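You operate a simulated robot arm through the tools that you are given. There is no shell and no other tool.

The job below is to be done with a simulated two-armed robot. You get a single attempt, and the scene is never put back.

TASK
Rinse both dirty sherds with the one cup of water.
Fine: rest the grey one on the turner meanwhile and end with it on the rubber pad, the orange one on the grid, the cup upright.

It is judged by the outcome, as a careful person would: the job done as asked, and still so three seconds after it is handed in. It fails if anything else is knocked over, pushed out of place, dropped, spilled or broken.

THE ROBOT
Two 7-joint arms with fingered hands on one trunk that stands fixed in place. Base frame: the origin is at the foot of the trunk, x ahead of it, y to its left, z up. Units: m, degrees, N and s.
The left shoulder is at [0.082, 0.173, 1.058], the right one opposite. With the tool pointing down near the work surface each hand reaches from about 0.4 to 0.82 m from the base axis, measured 20 degrees to its own side. Payload 3.5 kg a hand.
The tool frame of a hand sits at the grasp point between the pads (the TCP): z along the fingers, y along the line on which they close. The tips reach 0.025 m beyond it. The gripper opens to 0.088 m. The gripper's body begins 0.029 m behind the TCP. The gripper is a hand of 3 fingers: y runs from the thumb to the fingers, the wrist lies at [-0.013, -0.097, -0.162] in the tool frame.
Orientation is that of the tool frame in the base frame, as [roll, pitch, yaw] about the fixed x, y, z axes, in that order (R = Rz(yaw) Ry(pitch) Rx(roll)). With the fingers straight down and the wrist toward the robot, the tool's x, y and z point along [0, 1, 0], [1, 0, 0] and [0, 0, -1] of the base frame.

THE INTERFACE
- The arms move only by the tool jog_arm. It takes "left_moves", "right_moves" or both (then of equal length, played together; a hand with none holds still); each is a list of rows, each a list of 6 numbers: the shift along the tool's x, y, z in units of 200 mm (1.0 is 200 mm), then the turn, a rotation vector about the tool's x, y, z in units of 90 degrees (1.0 is 90 degrees). In form: [[x, y, z, wx, wy, wz], ...]. A call has 1 to 20 rows; each row is the pose to reach, as a shift and turn from the pose commanded when the call began, along the tool's axes at that moment. A call with a number of a shift or a turn outside -1 to 1 is refused whole. Rows are played at 5 a second. More than 0.05 m and 8.6 degrees between two rows, and nothing of the call is played. Where a pose cannot be reached the arm comes as near as it can. A force on the tool above 40 N (or 10 N above the force at the start of the call, whichever is more), or a blocked arm, ends the call early, and 0.2 s more pass. In this call time passes only in rows, and 0.2 s behind the last. The reply holds the time, the measured pose of the TCP, the force on the tool along the base axes, the opening and the grip force, in the units named above and with some noise, with the torque about the TCP (base axes, N m) and any sound that the robot's microphone picked up, and new pictures: "show" is both (left out), scene, wrist or none (wrist: the cameras of the hands that moved).
- Cameras (640 x 400 px; columns grow to the right, rows downward): "scene" is now at [0.2003, -0.0584, 1.3125]; the picture's right is [-0.60, -0.79, 0.15], its down [-0.32, 0.07, -0.94] and it looks along [0.74, -0.61, -0.29] (base axes); focal length 214 px, centre (320, 200). "left" rides on the left gripper at [-0.058, -0.085, -0.099] in its tool frame; the picture's right is [-0.67, -0.35, 0.66], its down [0.69, -0.63, 0.37] and it looks along [0.28, 0.69, 0.66] (tool axes); focal length 261 px, centre (320, 200). "right" rides on the right gripper at [0.058, -0.085, -0.099] in its tool frame; the picture's right is [-0.67, 0.35, -0.66], its down [-0.69, -0.63, 0.37] and it looks along [-0.29, 0.69, 0.66] (tool axes); focal length 261 px, centre (320, 200). There is no depth. A picture from a camera that has moved, and an enlarged one, comes with that camera's place and axes in the base frame and with its lens.
- raise_lower(by): slides the trunk up (or, below 0, down) by that many m; the arms and the scene camera ride with it, the base frame stays. It gives what a move gives, with no picture.
- curl_fingers(index, middle, thumb_bend, thumb_turn, hand): sets how far each is bent, from 0 (flat) to 100 (curled in); at 30 the hand is open as for a grip, at 70 the pads meet at the TCP. One left out holds its place. A second passes; each finger stops where it meets its share of the squeeze, and holds until it gets a number again. It is the only way to open and close the hand. It gives what a move gives, with no picture; readings hold the bend of each and the force on the fingers (four entries, about 0 where the hand has none), thumb and palm. thumb_turn goes from beside the hand (0) to across from the fingers (100), as for a grip.
- turn_head(pan, tilt): turns the head with the scene camera to pan (to the left, within 86 degrees either way) and tilt (down, from -29 to 69), counted from straight ahead of the robot. It gives what a move gives, and a new picture of the scene camera.
- close_up(camera, box): a new picture of the part [left, top, right, bottom] of that camera's present view, enlarged. It takes no simulated time.
- sign_off(): hands the job in; it is judged then, once.

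Places have to be worked out from the pictures, the camera data and where the tool is seen. Open the grippers and draw the arms clear of the work before you hand the job in, unless the task says otherwise.

The tools are called after "Call:" as name(argument=value, ...) on one line, values as JSON. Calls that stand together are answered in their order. jog_arm: Moves the arms, as the interface text tells. Its arguments: {"type":"object","properties":{"left_moves":{"type":"array","items":{"type":"array","items":{"type":"number"}}},"right_moves":{"type":"array","items":{"type":"array","items":{"type":"number"}}},"show":{"type":"string","enum":["both","scene","wrist","none"]}},"required":[]} The other tools are called the same way: raise_lower (by) slides the trunk up or down; curl_fingers (index, middle, thumb_bend, thumb_turn, hand) moves the fingers one by one; turn_head (pan, tilt) turns the head that bears the scene camera; close_up (camera, box) takes an enlarged picture of a part of a camera's view; sign_off () hands the job in.

At the start:

```text
t: 0.0
left_position: [0.4026, -0.0483, 1.2682]
left_ee_rot: [-180.0, 0.0, 90.0]
left_wrist_force: [1.0, 0.2, 1.0]
left_torque: [-0.01, 0.02, -0.01]
left_grip_width: 0.0877
left_finger_force: 0.0
left_shape: jaw
left_bend: [30.0, 30.0, 30.0, 98.0]
left_finger forces: [0.0, 0.0, 0.0, 0.1, 0.0, 0.0]
right_position: [0.3308, -0.4033, 1.0902]
right_ee_rot: [-180.0, -0.1, 90.0]
right_wrist_force: [0.4, 1.2, 0.7]
right_torque: [0.01, 0.01, 0.03]
right_grip_width: 0.0876
right_finger_force: 0.1
right_shape: jaw
right_bend: [30.0, 30.0, 30.0, 98.0]
right_finger forces: [0.0, 0.0, 0.1, 0.0, 0.0, 0.1]
trunk travel left (down, up): [-0.15, 0.305]
head pan, tilt: [-37.8, 6.1]
```

scene: 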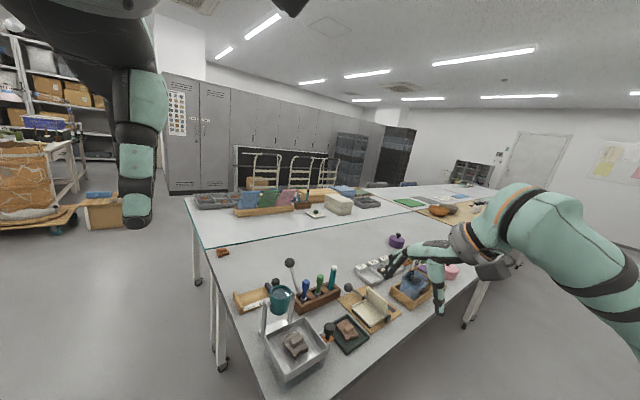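
right: 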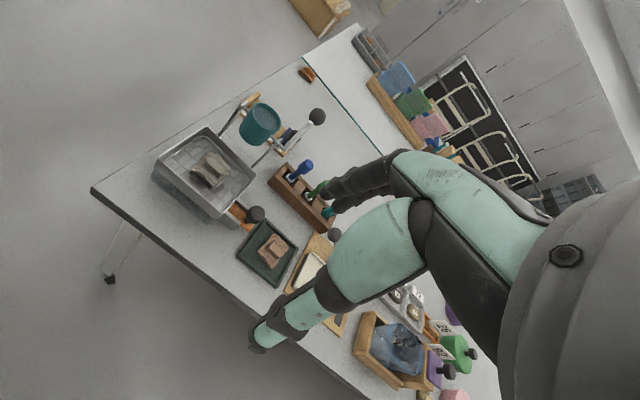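
left: 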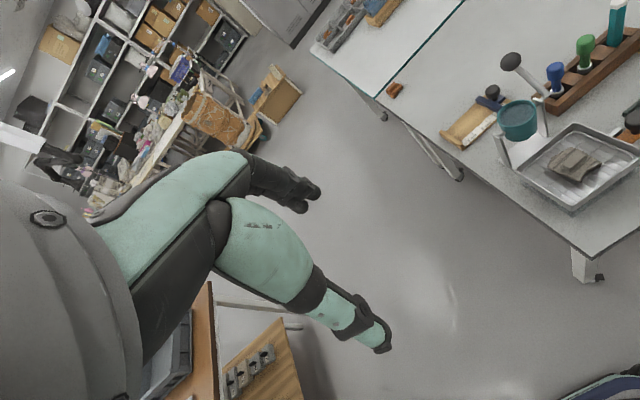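

I start by looking closer at the work area on the table before moving anything.

Call:
close_up(camera="scene", box=[220, 240, 460, 390])

Call:
close_up(camera="right", box=[130, 60, 350, 300])

Call:
close_up(camera="left", box=[420, 20, 640, 260])

```text
2.67 times, centred on (340, 315) of scene
camera zoom: at [0.2003, -0.0584, 1.3125], right [-0.6, -0.79, 0.15], down [-0.32, 0.07, -0.94], along [0.74, -0.61, -0.29], focal length 572 px, centre (267, -107)
```

zoom: 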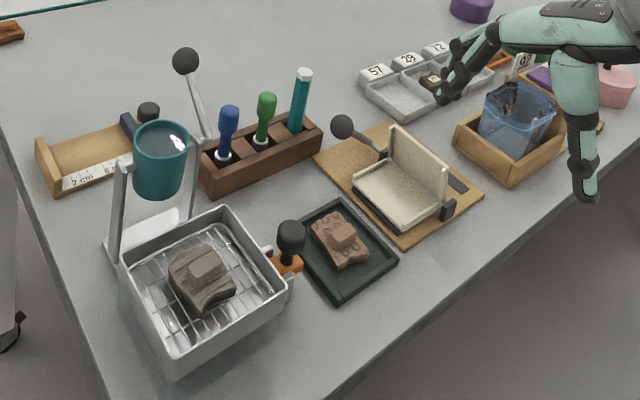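

```text
1.67 times, centred on (240, 180) of right
camera zoom: at [0.2459, -0.3463, 1.1889], right [0.35, -0.67, 0.66], down [-0.63, -0.69, -0.37], along [0.69, -0.29, -0.66], focal length 434 px, centre (453, 233)
```

zoom: 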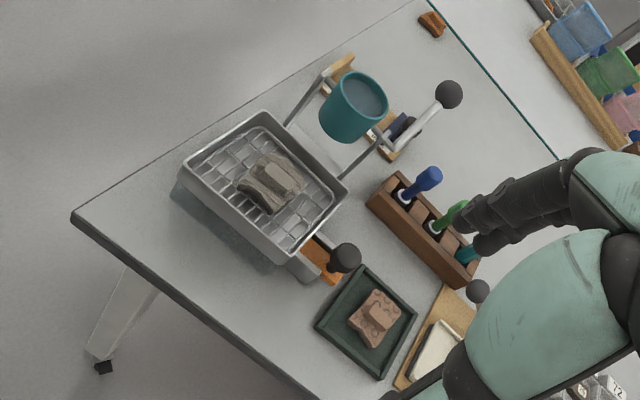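

```text
1.67 times, centred on (530, 140) of left
camera zoom: at [0.316, -0.1055, 1.3675], right [-0.35, -0.67, -0.66], down [-0.63, 0.69, -0.37], along [0.69, 0.28, -0.66], focal length 434 px, centre (-30, 300)
```

zoom: 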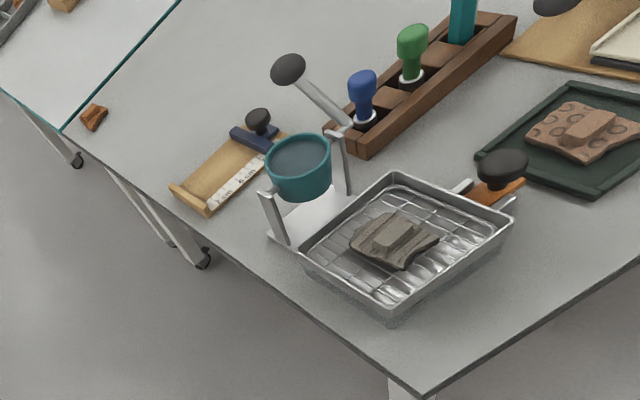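

The grey sherd seems to sit on a grid in a metal pan, with a teal pivoted cup beside it and the orange sherd on a dark pad. I turn the head down toward the table for a better centred view.

Call:
turn_head(pan=-38, tilt=40)

```text
t: 1.0
left_position: [0.4009, -0.0472, 1.2673]
left_ee_rot: [-179.9, 0.0, 90.0]
left_wrist_force: [0.1, 0.1, -0.8]
left_torque: [0.04, 0.01, 0.02]
left_grip_width: 0.0876
left_finger_force: 0.0
left_shape: jaw
left_bend: [30.0, 30.0, 30.0, 98.0]
left_finger forces: [0.1, 0.0, 0.0, 0.0, 0.0, 0.0]
right_position: [0.3304, -0.4046, 1.0895]
right_ee_rot: [-179.9, 0.0, 90.0]
right_wrist_force: [0.2, 0.5, 0.4]
right_torque: [-0.01, 0.03, 0.03]
right_grip_width: 0.0875
right_finger_force: 0.1
right_shape: jaw
right_bend: [30.0, 30.0, 30.0, 98.0]
right_finger forces: [0.1, 0.1, 0.0, 0.0, 0.0, 0.0]
trunk travel left (down, up): [-0.15, 0.305]
head pan, tilt: [-38.0, 40.0]
camera scene: at [0.1816, -0.0543, 1.2616], right [-0.6, -0.79, 0.15], down [-0.68, 0.4, -0.62], along [0.43, -0.47, -0.77], focal length 214 px, centre (320, 200)
```

scene: 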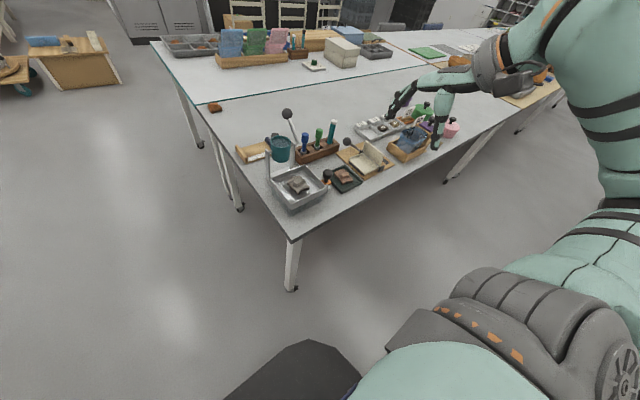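

The table with the station is in the upper half of the picture. I enlarge it for measuring.

Call:
close_up(camera="scene", box=[220, 90, 380, 220])

Call:
close_up(camera="scene", box=[320, 90, 480, 200])

```text
3.08 times, centred on (300, 155) of scene
camera zoom: at [0.1816, -0.0543, 1.2616], right [-0.6, -0.79, 0.15], down [-0.68, 0.4, -0.62], along [0.43, -0.47, -0.77], focal length 660 px, centre (382, 338)
```

zoom: 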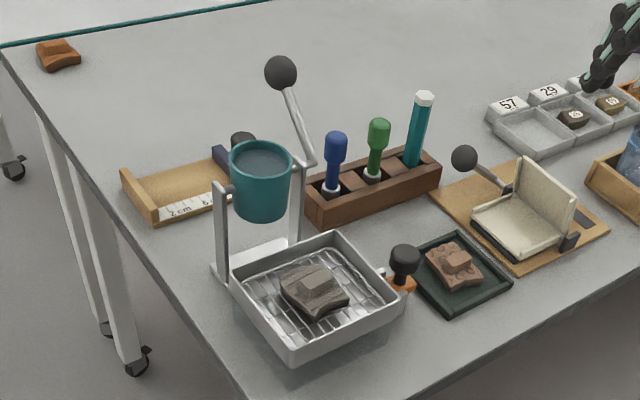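

```text
3.64 times, centred on (400, 145) of scene
camera zoom: at [0.1816, -0.0543, 1.2616], right [-0.6, -0.79, 0.15], down [-0.68, 0.4, -0.62], along [0.43, -0.47, -0.77], focal length 780 px, centre (29, 400)
```

zoom: 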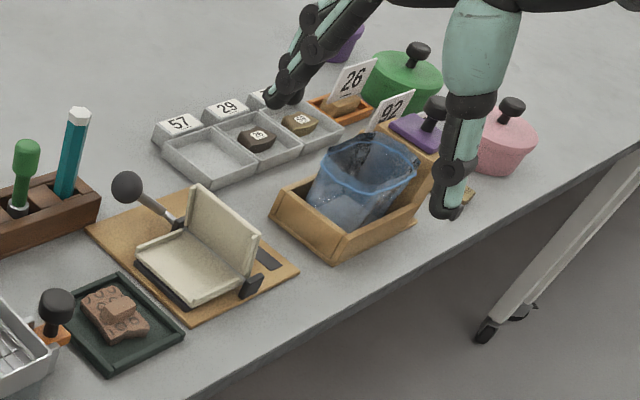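

There is also a small orange thing at the far table corner. I enlarge that, the two sherds, and the cup and turner for detail.

Call:
close_up(camera="scene", box=[196, 90, 236, 120])

Call:
close_up(camera="scene", box=[265, 160, 365, 215])

Call:
close_up(camera="scene", box=[325, 130, 405, 190])

Call:
close_up(camera="left", box=[480, 50, 600, 220])

Call:
close_up(camera="left", box=[380, 75, 420, 105])

Call:
close_up(camera="right", box=[220, 190, 340, 300])

```text
13.33 times, centred on (216, 105) of scene
camera zoom: at [0.1816, -0.0543, 1.2616], right [-0.6, -0.79, 0.15], down [-0.68, 0.4, -0.62], along [0.43, -0.47, -0.77], focal length 2860 px, centre (1707, 1467)
```

zoom: 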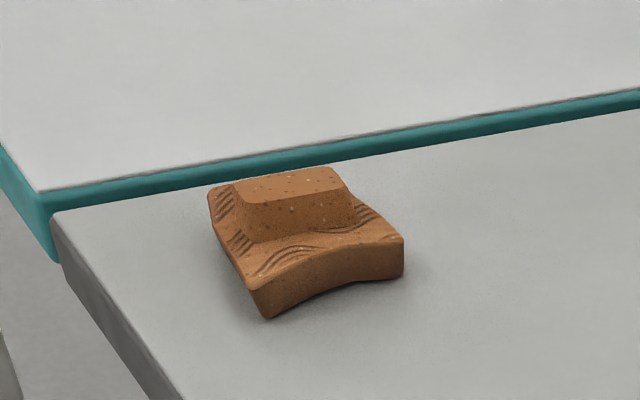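

```text
6.40 times, centred on (315, 188) of scene
camera zoom: at [0.1816, -0.0543, 1.2616], right [-0.6, -0.79, 0.15], down [-0.68, 0.4, -0.62], along [0.43, -0.47, -0.77], focal length 1373 px, centre (352, 280)
```

zoom: 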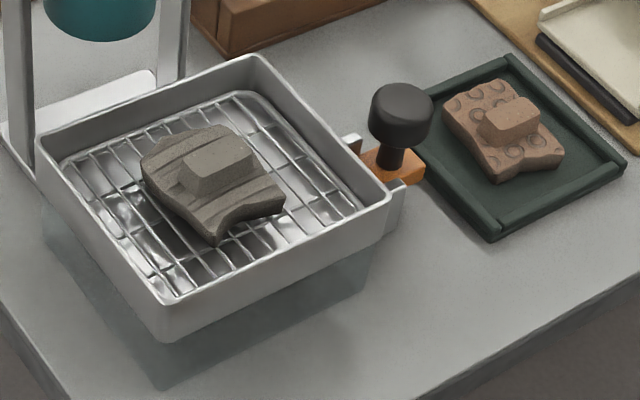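

```text
6.67 times, centred on (365, 160) of scene
camera zoom: at [0.1816, -0.0543, 1.2616], right [-0.6, -0.79, 0.15], down [-0.68, 0.4, -0.62], along [0.43, -0.47, -0.77], focal length 1430 px, centre (20, 467)
```

zoom: 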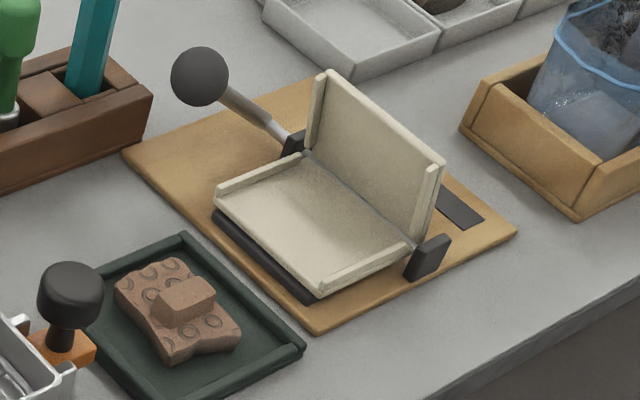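

```text
2.35 times, centred on (540, 135) of left
camera zoom: at [0.316, -0.1055, 1.3675], right [-0.35, -0.67, -0.66], down [-0.63, 0.69, -0.37], along [0.69, 0.28, -0.66], focal length 613 px, centre (-198, 353)
```

zoom: 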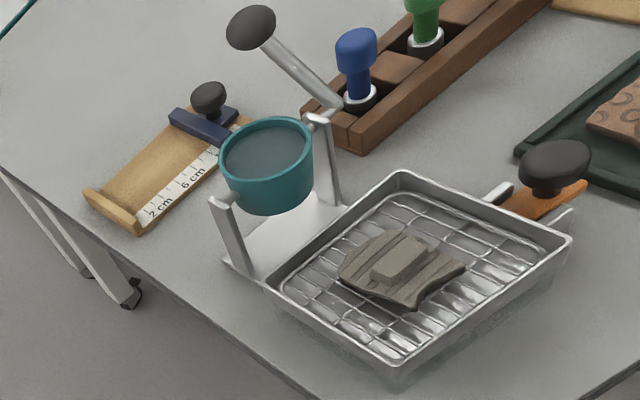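

```text
13.33 times, centred on (400, 90) of left
camera zoom: at [0.316, -0.1055, 1.3675], right [-0.35, -0.67, -0.66], down [-0.63, 0.69, -0.37], along [0.69, 0.28, -0.66], focal length 3475 px, centre (-747, 1667)
```

zoom: 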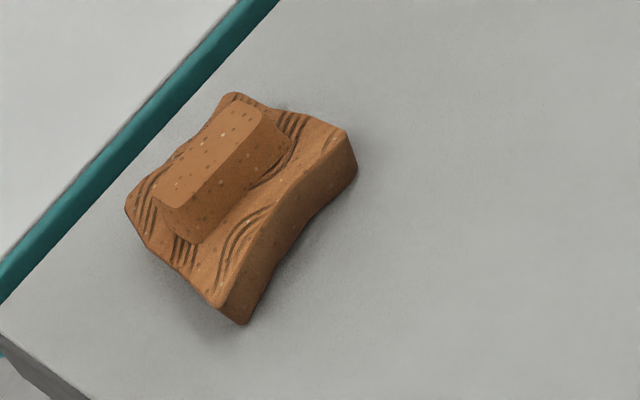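

```text
3.64 times, centred on (280, 245) of right
camera zoom: at [0.2459, -0.3463, 1.1889], right [0.35, -0.67, 0.66], down [-0.63, -0.69, -0.37], along [0.69, -0.29, -0.66], focal length 948 px, centre (466, 36)
```

zoom: 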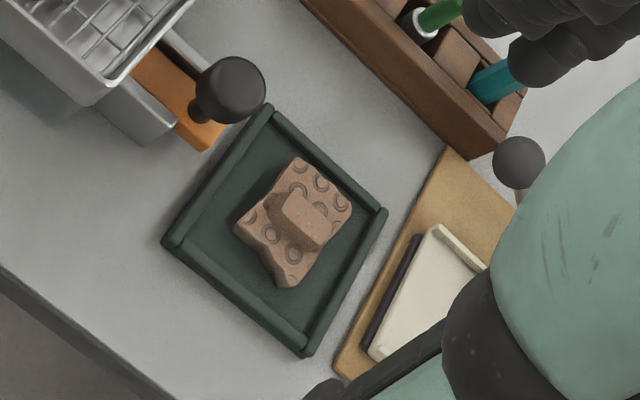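

The pad's sherd is dusty (dirty orange), while the far-corner one is clean, so the dirty two are the grey on the grid and the one on the dark pad. I zoom strongly on each device to fix geometry.

Call:
close_up(camera="right", box=[180, 120, 260, 200])

Call:
close_up(camera="right", box=[225, 90, 335, 170])

Call:
close_up(camera="right", box=[210, 190, 300, 260])

Call:
close_up(camera="scene", box=[260, 100, 320, 180])

Call:
close_up(camera="scene", box=[265, 160, 345, 215])

```text
5.00 times, centred on (220, 160) of right
camera zoom: at [0.2459, -0.3463, 1.1889], right [0.35, -0.67, 0.66], down [-0.63, -0.69, -0.37], along [0.69, -0.29, -0.66], focal length 1303 px, centre (820, 400)
```

zoom: 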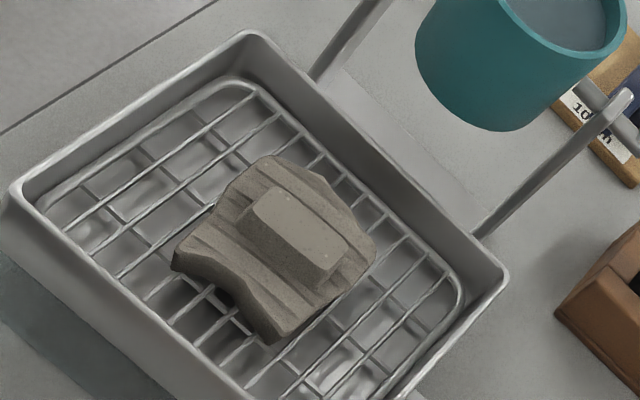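

```text
5.00 times, centred on (280, 130) of right
camera zoom: at [0.2459, -0.3463, 1.1889], right [0.35, -0.67, 0.66], down [-0.63, -0.69, -0.37], along [0.69, -0.29, -0.66], focal length 1303 px, centre (520, 550)
```

zoom: 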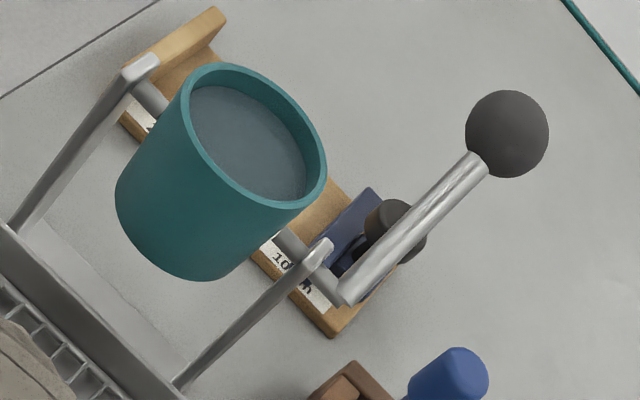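

```text
5.71 times, centred on (255, 225) of right
camera zoom: at [0.2459, -0.3463, 1.1889], right [0.35, -0.67, 0.66], down [-0.63, -0.69, -0.37], along [0.69, -0.29, -0.66], focal length 1489 px, centre (691, 57)
```

zoom: 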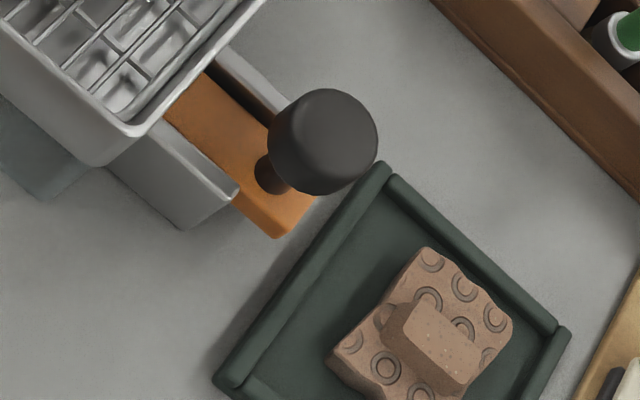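

```text
5.00 times, centred on (290, 140) of scene
camera zoom: at [0.1816, -0.0543, 1.2616], right [-0.6, -0.79, 0.15], down [-0.68, 0.4, -0.62], along [0.43, -0.47, -0.77], focal length 1072 px, centre (470, 500)
```

zoom: 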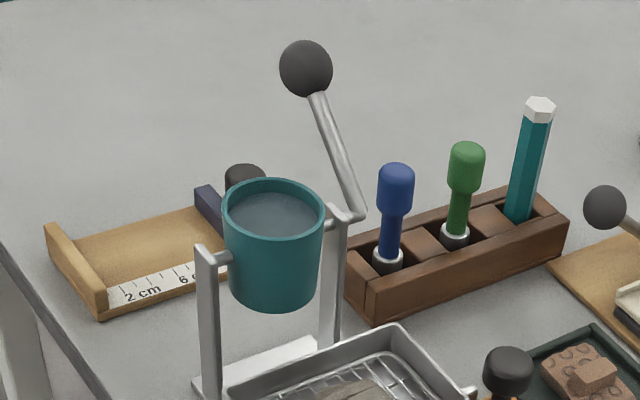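

```text
7.27 times, centred on (305, 188) of scene
camera zoom: at [0.1816, -0.0543, 1.2616], right [-0.6, -0.79, 0.15], down [-0.68, 0.4, -0.62], along [0.43, -0.47, -0.77], focal length 1560 px, centre (429, 291)
```

zoom: 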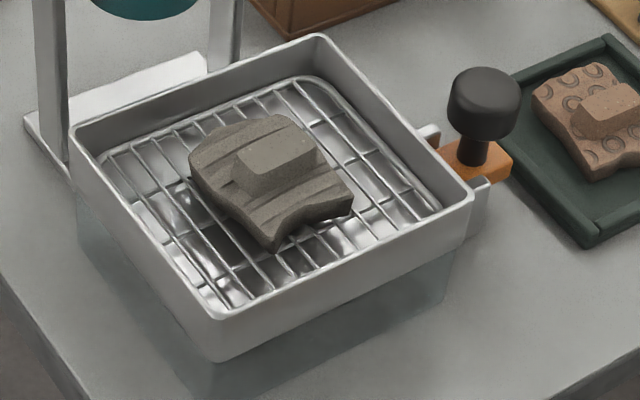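

Geometry so far: pan centre ≈ (0.517, -0.318) with rim z≈0.80 and grid z≈0.78; cup pivot ≈ (0.625, y, 0.853), lever ball ≈ (0.686, -0.378, 0.918); pad centre ≈ (0.504, -0.503); turner leaf centre ≈ (0.517, -0.61). I first bring the right hand forward, high, toward the lever ball.

Call:
jog_arm(right_moves=[[0.02, 0.2, 0, 0, 0, 0], [0.04, 0.4, 0, 0, 0, 0], [0.06, 0.6, 0, 0, 0, 0], [0.08, 0.8, 0, 0, 0, 0], [0.08, 1.0, 0, 0, 0, 0]], show="both")

Call:
turn_head(pan=-40, tilt=30)

```text
t: 2.2
left_position: [0.4031, -0.0469, 1.2666]
left_ee_rot: [-179.9, 0.1, 89.9]
left_wrist_force: [0.1, -0.4, -0.3]
left_torque: [-0.01, -0.01, 0.01]
left_grip_width: 0.0878
left_finger_force: 0.0
left_shape: jaw
left_bend: [30.0, 30.0, 30.0, 98.0]
left_finger forces: [0.0, 0.1, 0.1, 0.1, 0.0, 0.0]
right_position: [0.5327, -0.3875, 1.0885]
right_ee_rot: [180.0, 0.0, 89.9]
right_wrist_force: [-1.4, 0.2, -1.0]
right_torque: [0.04, 0.02, 0.0]
right_grip_width: 0.0877
right_finger_force: 0.0
right_shape: jaw
right_bend: [30.0, 30.0, 30.0, 98.0]
right_finger forces: [0.1, 0.1, 0.0, 0.0, 0.0, 0.0]
trunk travel left (down, up): [-0.15, 0.305]
head pan, tilt: [-38.0, 40.0]
camera scene: at [0.1826, -0.0533, 1.2614], right [-0.6, -0.79, 0.15], down [-0.68, 0.4, -0.62], along [0.43, -0.47, -0.77], focal length 214 px, centre (320, 200)
camera right: at [0.4478, -0.3299, 1.1884], right [0.35, -0.67, 0.66], down [-0.63, -0.69, -0.36], along [0.69, -0.29, -0.66], focal length 261 px, centre (320, 200)
```

scene: 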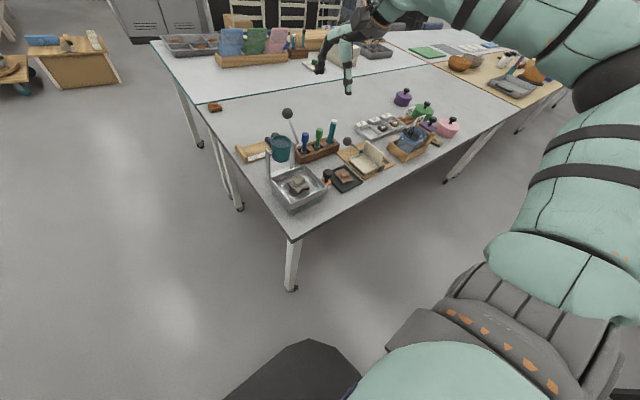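
right: 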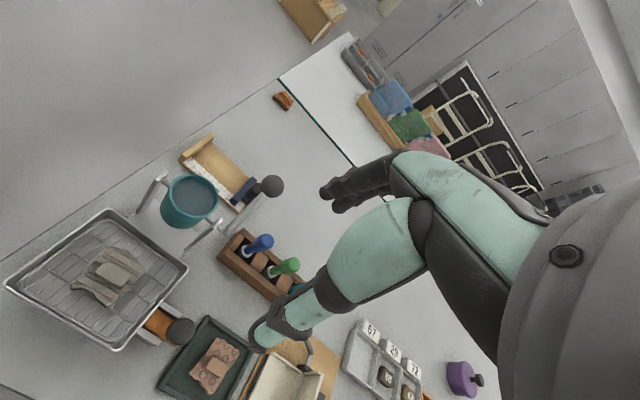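

```text
t: 2.9
left_position: [0.4015, -0.0485, 1.2688]
left_ee_rot: [-179.9, 0.1, 90.0]
left_wrist_force: [-0.9, 0.7, 0.3]
left_torque: [0.03, -0.02, -0.02]
left_grip_width: 0.0875
left_finger_force: 0.0
left_shape: jaw
left_bend: [30.0, 30.0, 30.0, 98.0]
left_finger forces: [0.1, 0.0, 0.0, 0.0, 0.0, 0.0]
right_position: [0.5319, -0.3884, 1.0898]
right_ee_rot: [-180.0, -0.1, 90.1]
right_wrist_force: [0.1, -0.4, -0.2]
right_torque: [-0.01, -0.01, 0.01]
right_grip_width: 0.0879
right_finger_force: 0.0
right_shape: jaw
right_bend: [30.0, 30.0, 30.0, 98.0]
right_finger forces: [0.1, 0.0, 0.0, 0.1, 0.0, 0.0]
trunk travel left (down, up): [-0.15, 0.305]
head pan, tilt: [-40.0, 30.0]
camera scene: at [0.1874, -0.0602, 1.2759], right [-0.62, -0.77, 0.16], down [-0.58, 0.32, -0.75], along [0.52, -0.56, -0.65], focal length 214 px, centre (320, 200)
```

scene: 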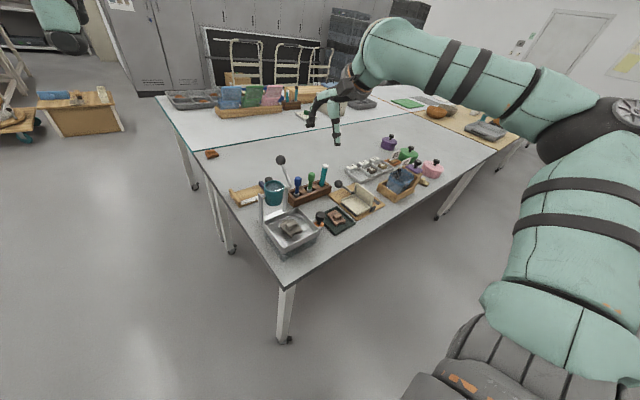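

The right wrist camera now sees the station from closer. I zoom in to refine positions of ball, cup, sherds.

Call:
close_up(camera="right", box=[120, 140, 300, 260])

Call:
close_up(camera="right", box=[0, 200, 200, 360])

Call:
close_up(camera="scene", box=[225, 150, 345, 260])

```text
3.33 times, centred on (210, 200) of right
camera zoom: at [0.4461, -0.3306, 1.1884], right [0.35, -0.67, 0.66], down [-0.63, -0.69, -0.37], along [0.69, -0.29, -0.66], focal length 869 px, centre (687, 200)
```

zoom: 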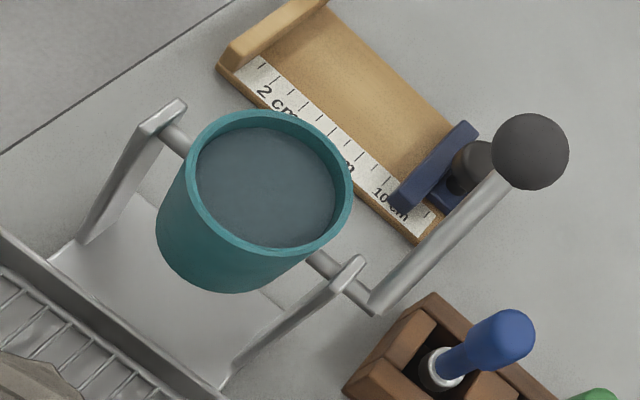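

```text
2.50 times, centred on (100, 280) of right
camera zoom: at [0.4461, -0.3306, 1.1884], right [0.35, -0.67, 0.66], down [-0.63, -0.69, -0.37], along [0.69, -0.29, -0.66], focal length 652 px, centre (870, 0)
```

zoom: 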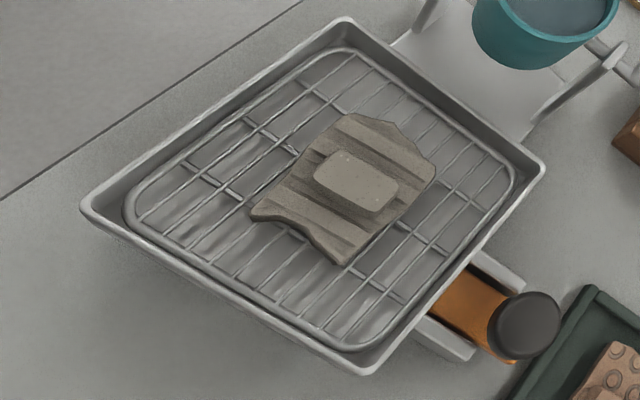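

```text
3.64 times, centred on (285, 205) of scene
camera zoom: at [0.1874, -0.0602, 1.2759], right [-0.62, -0.77, 0.16], down [-0.58, 0.32, -0.75], along [0.52, -0.56, -0.65], focal length 780 px, centre (447, 182)
```

zoom: 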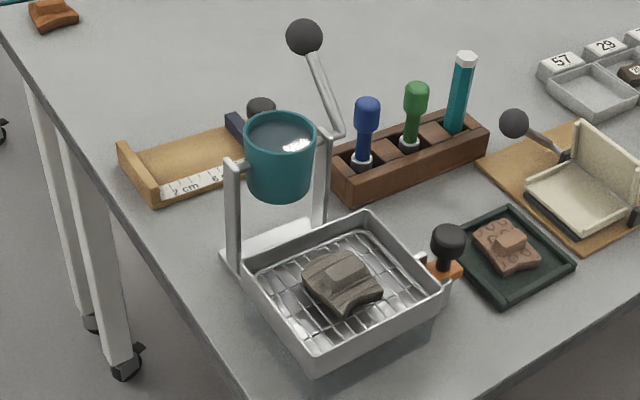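

Ball refined to (0.683, -0.377, 0.919), radius 0.0155; pivot ≈ (0.6175, -0.377, 0.860), lever about 42° above horizontal pointing away. I move the open right hand to hover above the ball.

Call:
jog_arm(right_moves=[[0.008, 0.151, 0.08, 0, 0, 0], [0.017, 0.302, 0.18, 0, 0, 0], [0.025, 0.453, 0.29, 0, 0, 0], [0.034, 0.605, 0.4, 0, 0, 0], [0.042, 0.756, 0.524, 0, 0, 0]], show="both")

```text
t: 4.1
left_position: [0.404, -0.0506, 1.2662]
left_ee_rot: [-179.9, 0.1, 90.0]
left_wrist_force: [0.3, 0.1, -0.7]
left_torque: [0.0, 0.01, 0.0]
left_grip_width: 0.0875
left_finger_force: 0.1
left_shape: jaw
left_bend: [30.0, 30.0, 30.0, 98.0]
left_finger forces: [0.1, 0.1, 0.0, 0.0, 0.0, 0.0]
right_position: [0.6776, -0.3807, 0.984]
right_ee_rot: [-180.0, 0.1, 89.9]
right_wrist_force: [-0.3, -0.6, 0.5]
right_torque: [0.02, 0.02, 0.0]
right_grip_width: 0.0875
right_finger_force: 0.0
right_shape: jaw
right_bend: [30.0, 30.0, 30.0, 98.0]
right_finger forces: [0.0, 0.0, 0.0, 0.1, 0.0, 0.0]
right hand out of reach, approached as far as the arm can: row 5
trunk travel left (down, up): [-0.15, 0.305]
head pan, tilt: [-40.0, 30.0]
camera scene: at [0.1893, -0.0615, 1.2754], right [-0.62, -0.77, 0.16], down [-0.58, 0.32, -0.75], along [0.52, -0.56, -0.65], focal length 214 px, centre (320, 200)
camera right: at [0.5922, -0.3234, 1.0834], right [0.35, -0.67, 0.66], down [-0.63, -0.68, -0.37], along [0.69, -0.29, -0.66], focal length 261 px, centre (320, 200)
```

scene: 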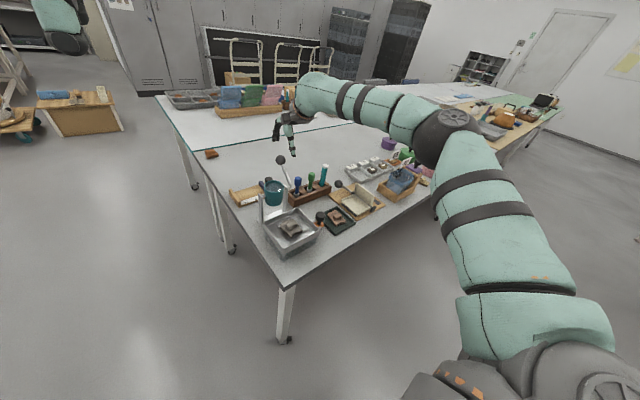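
right: 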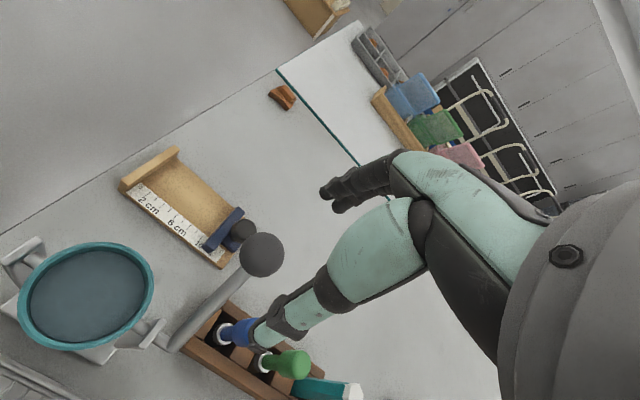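

The hand hovers above the ball at x=0.678 (arm near its reach limit there, but lower is within reach). I descend straight so the fingers straddle the ball, tips just below its equator.

Call:
jog_arm(right_moves=[[0, 0, 0.1, 0, 0, 0], [0, 0, 0.18, 0, 0, 0], [0, 0, 0.235, 0, 0, 0]], show="both")

```text
t: 4.9
left_position: [0.4002, -0.0484, 1.2679]
left_ee_rot: [-179.9, -0.1, 90.0]
left_wrist_force: [0.4, 0.9, 0.2]
left_torque: [0.0, 0.01, 0.01]
left_grip_width: 0.0877
left_finger_force: 0.0
left_shape: jaw
left_bend: [30.0, 30.0, 30.0, 98.0]
left_finger forces: [0.1, 0.0, 0.1, 0.0, 0.1, 0.0]
right_position: [0.6696, -0.3806, 0.9399]
right_ee_rot: [179.8, 0.0, 90.0]
right_wrist_force: [-0.3, 0.6, -0.4]
right_torque: [0.04, 0.04, 0.02]
right_grip_width: 0.0878
right_finger_force: 0.0
right_shape: jaw
right_bend: [30.0, 30.0, 30.0, 98.0]
right_finger forces: [0.0, 0.1, 0.1, 0.0, 0.1, 0.0]
right hand out of reach, approached as far as the arm can: row 2, 3
trunk travel left (down, up): [-0.15, 0.305]
head pan, tilt: [-40.0, 30.0]
camera scene: at [0.1873, -0.0599, 1.276], right [-0.62, -0.77, 0.16], down [-0.58, 0.32, -0.75], along [0.52, -0.56, -0.65], focal length 214 px, centre (320, 200)
camera right: at [0.5847, -0.3224, 1.0384], right [0.35, -0.67, 0.66], down [-0.63, -0.69, -0.37], along [0.7, -0.29, -0.66], focal length 261 px, centre (320, 200)
```

scene: 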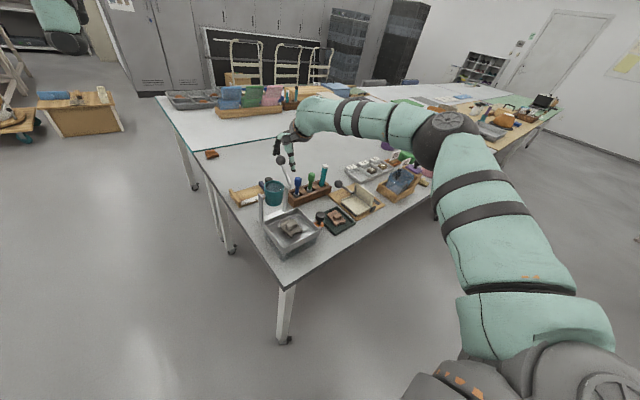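
right: 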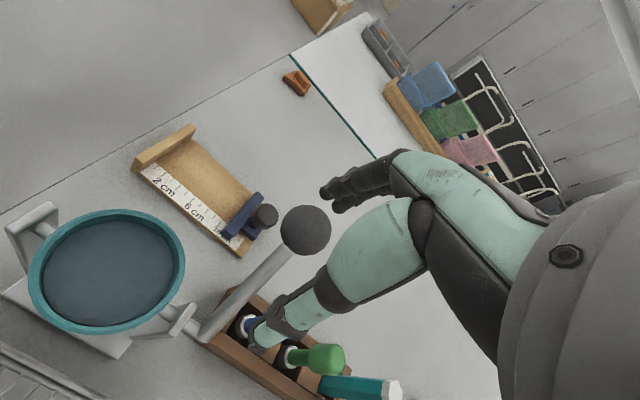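

The arm stops at x≈0.67, but the fingers are already beyond the ball's far side (0.714 vs 0.699) with the thumb in front. I close loosely to cage the ball so I can steer the lever both ways.

Call:
curl_fingers(hand="right", index=43, middle=43, thumb_bend=46)

Call:
close_up(camera="right", box=[140, 120, 460, 360])

Call:
close_up(camera="scene", box=[240, 100, 340, 220])

```text
t: 5.9
left_position: [0.4014, -0.049, 1.2679]
left_ee_rot: [-180.0, 0.1, 90.1]
left_wrist_force: [-1.2, -0.1, -0.7]
left_torque: [0.0, -0.02, 0.0]
left_grip_width: 0.0874
left_finger_force: 0.1
left_shape: jaw
left_bend: [30.0, 30.0, 30.0, 98.0]
left_finger forces: [0.0, 0.1, 0.1, 0.0, 0.0, 0.0]
right_position: [0.6707, -0.3802, 0.9408]
right_ee_rot: [179.9, 0.1, 89.9]
right_wrist_force: [0.0, -0.7, 0.6]
right_torque: [0.02, -0.02, 0.02]
right_grip_width: 0.0542
right_finger_force: 0.0
right_shape: fingers
right_bend: [43.0, 43.0, 46.0, 98.0]
right_finger forces: [0.1, 0.0, 0.0, 0.0, 0.0, 0.0]
trunk travel left (down, up): [-0.15, 0.305]
head pan, tilt: [-40.0, 30.0]
```

```text
1.67 times, centred on (300, 240) of right
camera zoom: at [0.5849, -0.3223, 1.0384], right [0.35, -0.67, 0.66], down [-0.63, -0.69, -0.37], along [0.69, -0.29, -0.66], focal length 434 px, centre (353, 133)
```

zoom: 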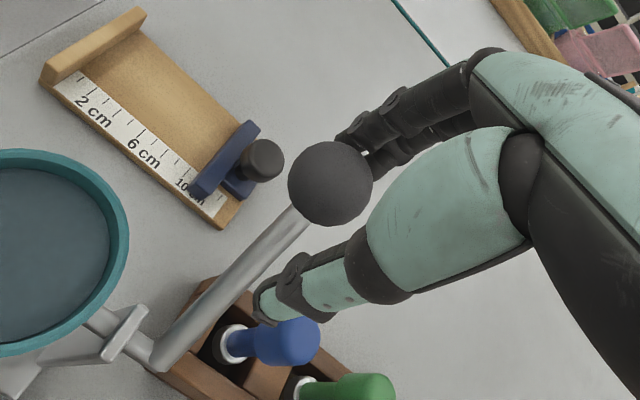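

```text
3.33 times, centred on (290, 160) of scene
camera zoom: at [0.1876, -0.06, 1.2759], right [-0.62, -0.77, 0.16], down [-0.58, 0.32, -0.75], along [0.52, -0.56, -0.65], focal length 715 px, centre (420, 333)
```

zoom: 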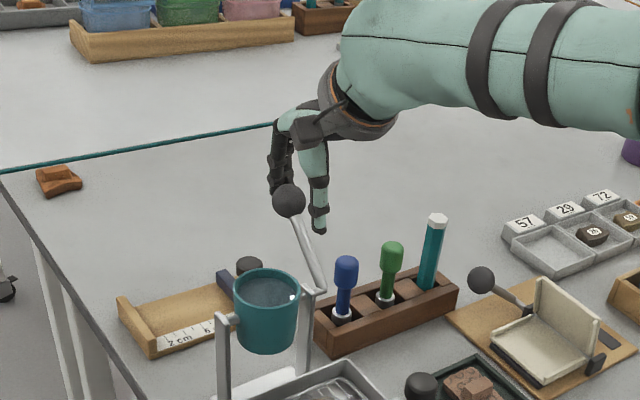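

The ball (0.682, -0.377, 0.919) sits between fingers (behind) and thumb (in front). I start a small pull along the lever arc to see how the commanded pose maps and whether the lever moves freely.

Call:
jog_arm(right_moves=[[0, -0.04, -0.03, 0, 0, 0], [0, -0.08, -0.06, 0, 0, 0]], show="wrist")

```text
t: 6.5
left_position: [0.4021, -0.0492, 1.2672]
left_ee_rot: [-180.0, 0.0, 90.0]
left_wrist_force: [-0.8, 0.5, 0.5]
left_torque: [0.02, -0.01, 0.01]
left_grip_width: 0.0875
left_finger_force: 0.1
left_shape: jaw
left_bend: [30.0, 30.0, 30.0, 98.0]
left_finger forces: [0.0, 0.0, 0.1, 0.0, 0.0, 0.1]
right_position: [0.654, -0.3794, 0.9521]
right_ee_rot: [179.9, 0.0, 90.0]
right_wrist_force: [0.9, 0.6, 0.6]
right_torque: [0.0, -0.06, -0.03]
right_grip_width: 0.057
right_finger_force: 1.3
right_shape: fingers
right_bend: [41.0, 43.0, 46.0, 98.0]
right_finger forces: [1.8, 0.1, 0.0, 0.0, 0.1, 0.0]
trunk travel left (down, up): [-0.15, 0.305]
head pan, tilt: [-40.0, 30.0]
camera right: at [0.5696, -0.3222, 1.0507], right [0.35, -0.67, 0.66], down [-0.63, -0.69, -0.37], along [0.69, -0.29, -0.66], focal length 261 px, centre (320, 200)
```

right: 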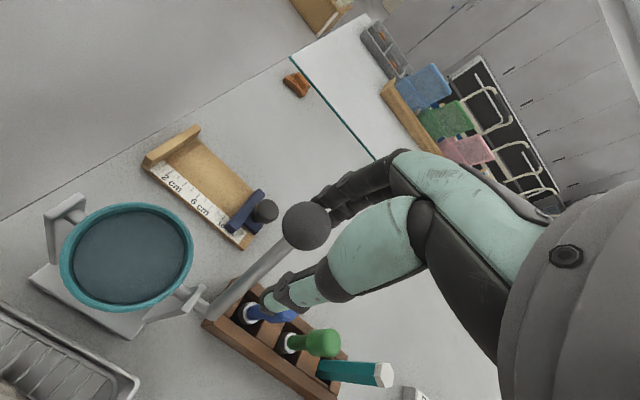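

The lever follows (ball now ≈0.674, 0.925), with light force on the index finger. I continue along the arc to about 26° of tilt and look.

Call:
jog_arm(right_moves=[[0.005, -0.03, -0.01, 0, 0, 0], [0.01, -0.07, -0.032, 0, 0, 0], [0.015, -0.11, -0.052, 0, 0, 0]], show="both")

Call:
close_up(camera="scene", box=[240, 130, 340, 260])

```text
t: 7.3
left_position: [0.4017, -0.0484, 1.2688]
left_ee_rot: [180.0, 0.0, 90.0]
left_wrist_force: [-0.3, -0.8, 0.4]
left_torque: [-0.01, 0.03, -0.02]
left_grip_width: 0.0876
left_finger_force: 0.0
left_shape: jaw
left_bend: [30.0, 30.0, 30.0, 98.0]
left_finger forces: [0.1, 0.1, 0.1, 0.1, 0.0, 0.0]
right_position: [0.6334, -0.3782, 0.9614]
right_ee_rot: [179.9, 0.1, 89.9]
right_wrist_force: [6.4, -4.6, 8.4]
right_torque: [-0.08, -0.44, -0.17]
right_grip_width: 0.0611
right_finger_force: 3.5
right_shape: fingers
right_bend: [37.0, 41.0, 46.0, 98.0]
right_finger forces: [4.9, 3.0, 0.0, 0.0, 0.0, 0.0]
trunk travel left (down, up): [-0.15, 0.305]
head pan, tilt: [-40.0, 30.0]
camera scene: at [0.1872, -0.0602, 1.2761], right [-0.62, -0.77, 0.16], down [-0.58, 0.32, -0.75], along [0.52, -0.56, -0.65], focal length 214 px, centre (320, 200)
camera right: at [0.5476, -0.3201, 1.0609], right [0.35, -0.67, 0.66], down [-0.63, -0.69, -0.37], along [0.7, -0.29, -0.66], focal length 261 px, centre (320, 200)
```

scene: 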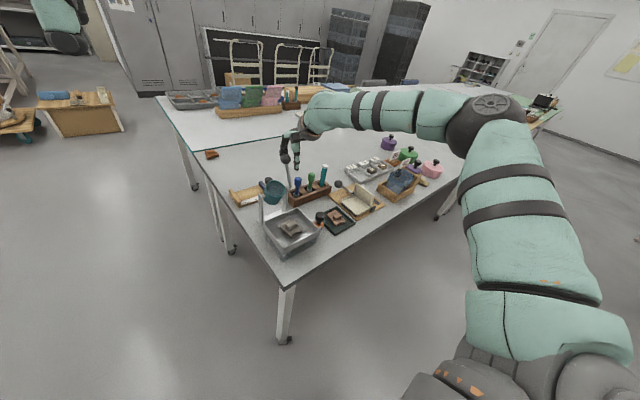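
right: 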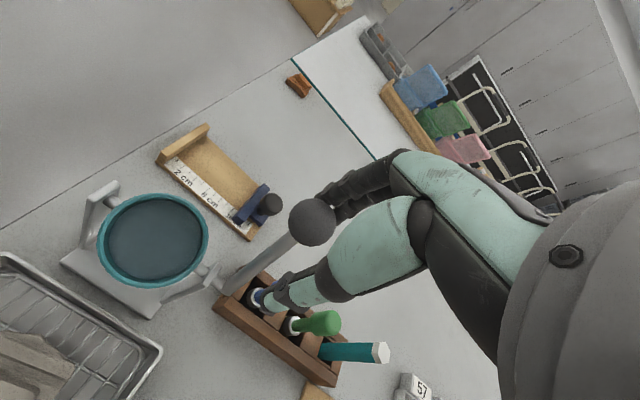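

```text
3.08 times, centred on (290, 195) of scene
camera zoom: at [0.1872, -0.0602, 1.2761], right [-0.62, -0.77, 0.16], down [-0.58, 0.32, -0.75], along [0.52, -0.56, -0.65], focal length 660 px, centre (412, 215)
```

zoom: 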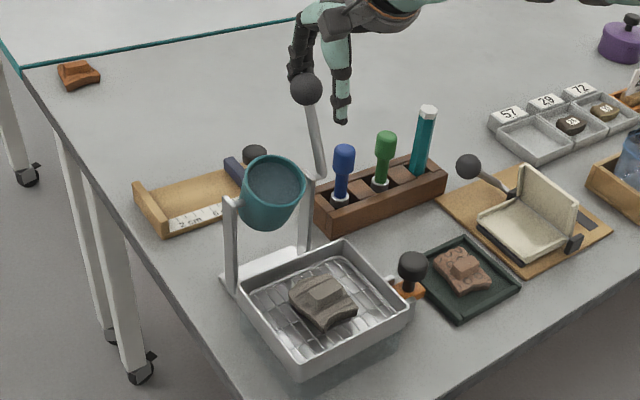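

The cup has tilted ~21° and lever force has grown to about 8 N at the fingers. I hold still briefly to see whether that force is static (return spring) or just damping.

Call:
jog_arm(right_moves=[[0, 0, 0, 0, 0, 0], [0, 0, 0, 0, 0, 0]], show="none")

Call:
close_up(camera="right", box=[200, 130, 440, 330])

```text
t: 7.9
left_position: [0.4015, -0.0495, 1.2684]
left_ee_rot: [-180.0, 0.0, 89.9]
left_wrist_force: [0.6, 0.7, -0.5]
left_torque: [0.0, 0.01, 0.04]
left_grip_width: 0.0875
left_finger_force: 0.1
left_shape: jaw
left_bend: [30.0, 30.0, 30.0, 98.0]
left_finger forces: [0.1, 0.0, 0.0, 0.0, 0.0, 0.0]
right_position: [0.6333, -0.377, 0.9615]
right_ee_rot: [179.9, 0.1, 90.0]
right_wrist_force: [4.1, -3.5, 7.1]
right_torque: [-0.1, -0.38, -0.11]
right_grip_width: 0.0609
right_finger_force: 3.5
right_shape: fingers
right_bend: [37.0, 41.0, 46.0, 98.0]
right_finger forces: [4.1, 2.7, 0.0, 0.0, 0.0, 0.0]
trunk travel left (down, up): [-0.15, 0.305]
head pan, tilt: [-40.0, 30.0]
```

```text
2.00 times, centred on (320, 230) of right
camera zoom: at [0.5477, -0.3199, 1.0603], right [0.35, -0.67, 0.66], down [-0.63, -0.69, -0.37], along [0.69, -0.29, -0.66], focal length 521 px, centre (320, 140)
```

zoom: 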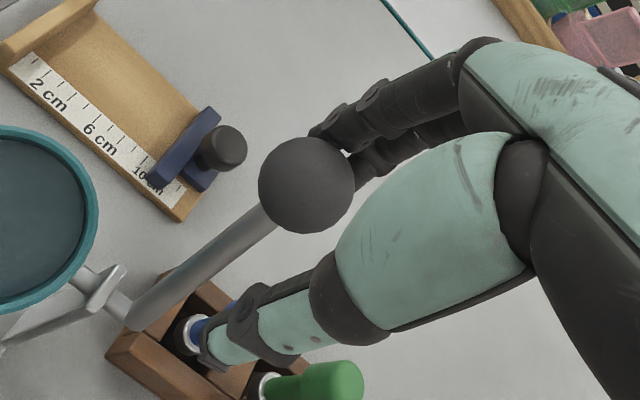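

The force persists but is mostly upward/back: the fingers bear on the top of the ball, so the useful torque is small. I back off slightly, lower the hand ~12 mm so the fingers sit behind the ball's equator, then look again.

Call:
jog_arm(right_moves=[[0, 0.05, 0, 0, 0, 0], [0, 0.05, 0.03, 0, 0, 0], [0, 0.05, 0.065, 0, 0, 0]], show="none")

Call:
close_up(camera="right", box=[200, 130, 440, 330])

Call:
close_up(camera="scene", box=[250, 130, 330, 210])

```text
t: 8.7
left_position: [0.4006, -0.0482, 1.2686]
left_ee_rot: [-180.0, 0.0, 89.9]
left_wrist_force: [-0.2, -0.1, 0.5]
left_torque: [0.01, -0.04, 0.01]
left_grip_width: 0.0877
left_finger_force: 0.0
left_shape: jaw
left_bend: [30.0, 30.0, 30.0, 98.0]
left_finger forces: [0.0, 0.0, 0.0, 0.0, 0.0, 0.1]
right_position: [0.6424, -0.3775, 0.9489]
right_ee_rot: [180.0, 0.0, 90.1]
right_wrist_force: [1.0, 0.0, 0.3]
right_torque: [-0.01, 0.0, 0.02]
right_grip_width: 0.0546
right_finger_force: 0.1
right_shape: fingers
right_bend: [43.0, 43.0, 46.0, 98.0]
right_finger forces: [0.5, 0.0, 0.1, 0.1, 0.0, 0.0]
trunk travel left (down, up): [-0.15, 0.305]
head pan, tilt: [-40.0, 30.0]
```

```text
2.00 times, centred on (320, 230) of right
camera zoom: at [0.5571, -0.3195, 1.0481], right [0.35, -0.67, 0.66], down [-0.63, -0.69, -0.36], along [0.69, -0.29, -0.66], focal length 521 px, centre (320, 140)
```

zoom: 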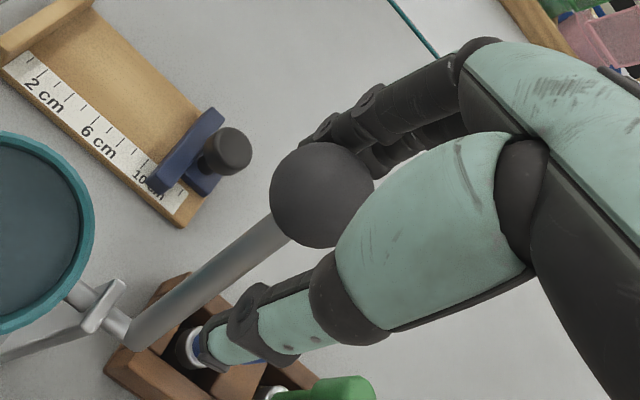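

```text
5.00 times, centred on (290, 170) of scene
camera zoom: at [0.1876, -0.0598, 1.2759], right [-0.62, -0.77, 0.16], down [-0.58, 0.32, -0.75], along [0.52, -0.56, -0.65], focal length 1072 px, centre (470, 350)
```

zoom: 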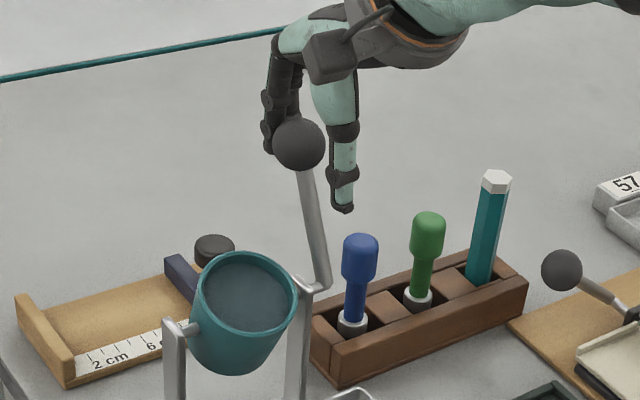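

Now the lever rests lightly against the fingers (tilt ~20°) with almost no force. I continue the pull along the arc to about 28°, then check the water.

Call:
jog_arm(right_moves=[[0, -0.027, -0.012, 0, 0, 0], [0, -0.058, -0.024, 0, 0, 0]], show="none")

Call:
close_up(camera="scene", box=[240, 130, 340, 250])

```text
t: 9.3
left_position: [0.4001, -0.0484, 1.2685]
left_ee_rot: [-180.0, 0.0, 90.0]
left_wrist_force: [0.7, -0.6, 0.0]
left_torque: [-0.01, 0.04, 0.0]
left_grip_width: 0.0877
left_finger_force: 0.0
left_shape: jaw
left_bend: [30.0, 30.0, 30.0, 98.0]
left_finger forces: [0.1, 0.0, 0.0, 0.0, 0.0, 0.0]
right_position: [0.6305, -0.376, 0.9538]
right_ee_rot: [-180.0, 0.0, 90.0]
right_wrist_force: [1.7, 0.1, 0.7]
right_torque: [-0.02, -0.06, -0.03]
right_grip_width: 0.0558
right_finger_force: 1.1
right_shape: fingers
right_bend: [42.0, 43.0, 46.0, 98.0]
right_finger forces: [1.5, 0.0, 0.0, 0.0, 0.0, 0.0]
trunk travel left (down, up): [-0.15, 0.305]
head pan, tilt: [-40.0, 30.0]
```

```text
3.33 times, centred on (290, 190) of scene
camera zoom: at [0.1874, -0.0599, 1.276], right [-0.62, -0.77, 0.16], down [-0.58, 0.32, -0.75], along [0.52, -0.56, -0.65], focal length 715 px, centre (420, 233)
```

zoom: 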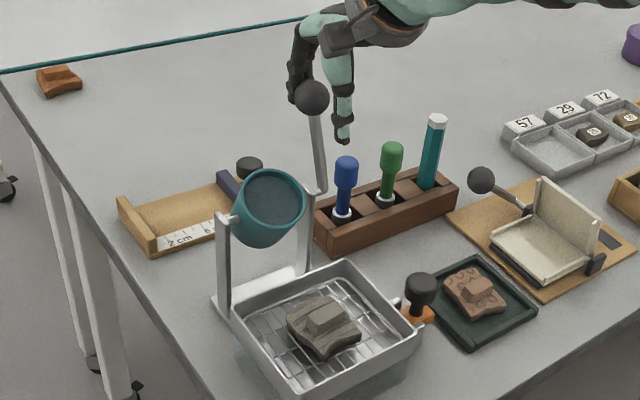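

Light force now, tilt ≈28°, no water falling yet. I zoom on the cup lip before going further.

Call:
close_up(camera="scene", box=[262, 165, 312, 245])

Call:
jog_arm(right_moves=[[0, -0.03, -0.009, 0, 0, 0]], show="none")

Call:
close_up(camera="scene", box=[262, 165, 312, 245])

```text
5.00 times, centred on (287, 205) of scene
camera zoom: at [0.1874, -0.0599, 1.276], right [-0.62, -0.77, 0.16], down [-0.58, 0.32, -0.75], along [0.52, -0.56, -0.65], focal length 1072 px, centre (485, 175)
```

zoom: 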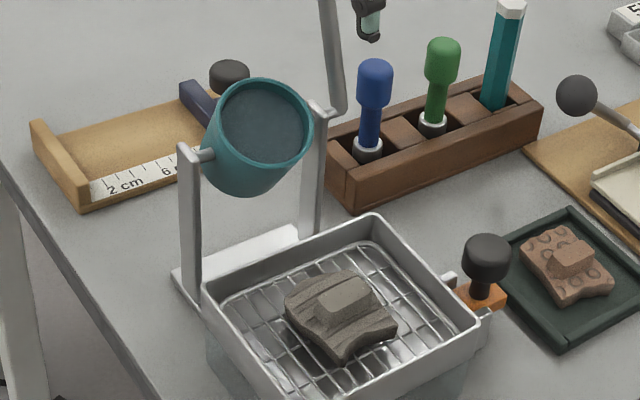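

```text
t: 9.7
left_position: [0.4019, -0.048, 1.2679]
left_ee_rot: [-180.0, 0.0, 90.0]
left_wrist_force: [-0.5, 0.0, 0.8]
left_torque: [-0.02, -0.01, -0.03]
left_grip_width: 0.0875
left_finger_force: 0.2
left_shape: jaw
left_bend: [30.0, 30.0, 30.0, 98.0]
left_finger forces: [0.0, 0.1, 0.0, 0.0, 0.1, 0.0]
right_position: [0.6242, -0.3771, 0.956]
right_ee_rot: [180.0, 0.0, 89.9]
right_wrist_force: [2.5, 0.0, 2.6]
right_torque: [0.0, -0.1, -0.02]
right_grip_width: 0.0564
right_finger_force: 0.9
right_shape: fingers
right_bend: [41.0, 43.0, 46.0, 98.0]
right_finger forces: [2.1, 0.0, 0.0, 0.0, 0.1, 0.1]
trunk travel left (down, up): [-0.15, 0.305]
head pan, tilt: [-40.0, 30.0]
```

```text
5.00 times, centred on (287, 205) of scene
camera zoom: at [0.1872, -0.0598, 1.276], right [-0.62, -0.77, 0.16], down [-0.58, 0.32, -0.75], along [0.52, -0.56, -0.65], focal length 1072 px, centre (485, 175)
```

zoom: 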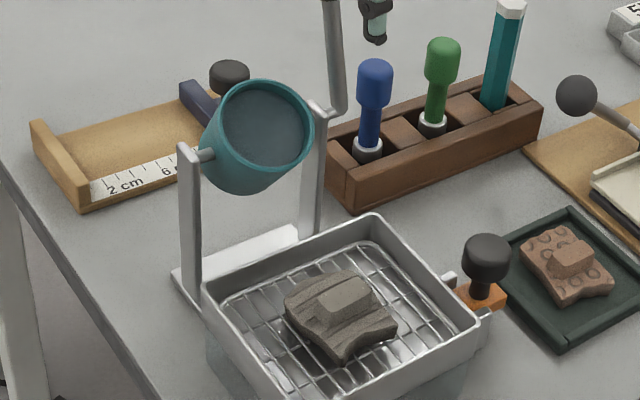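

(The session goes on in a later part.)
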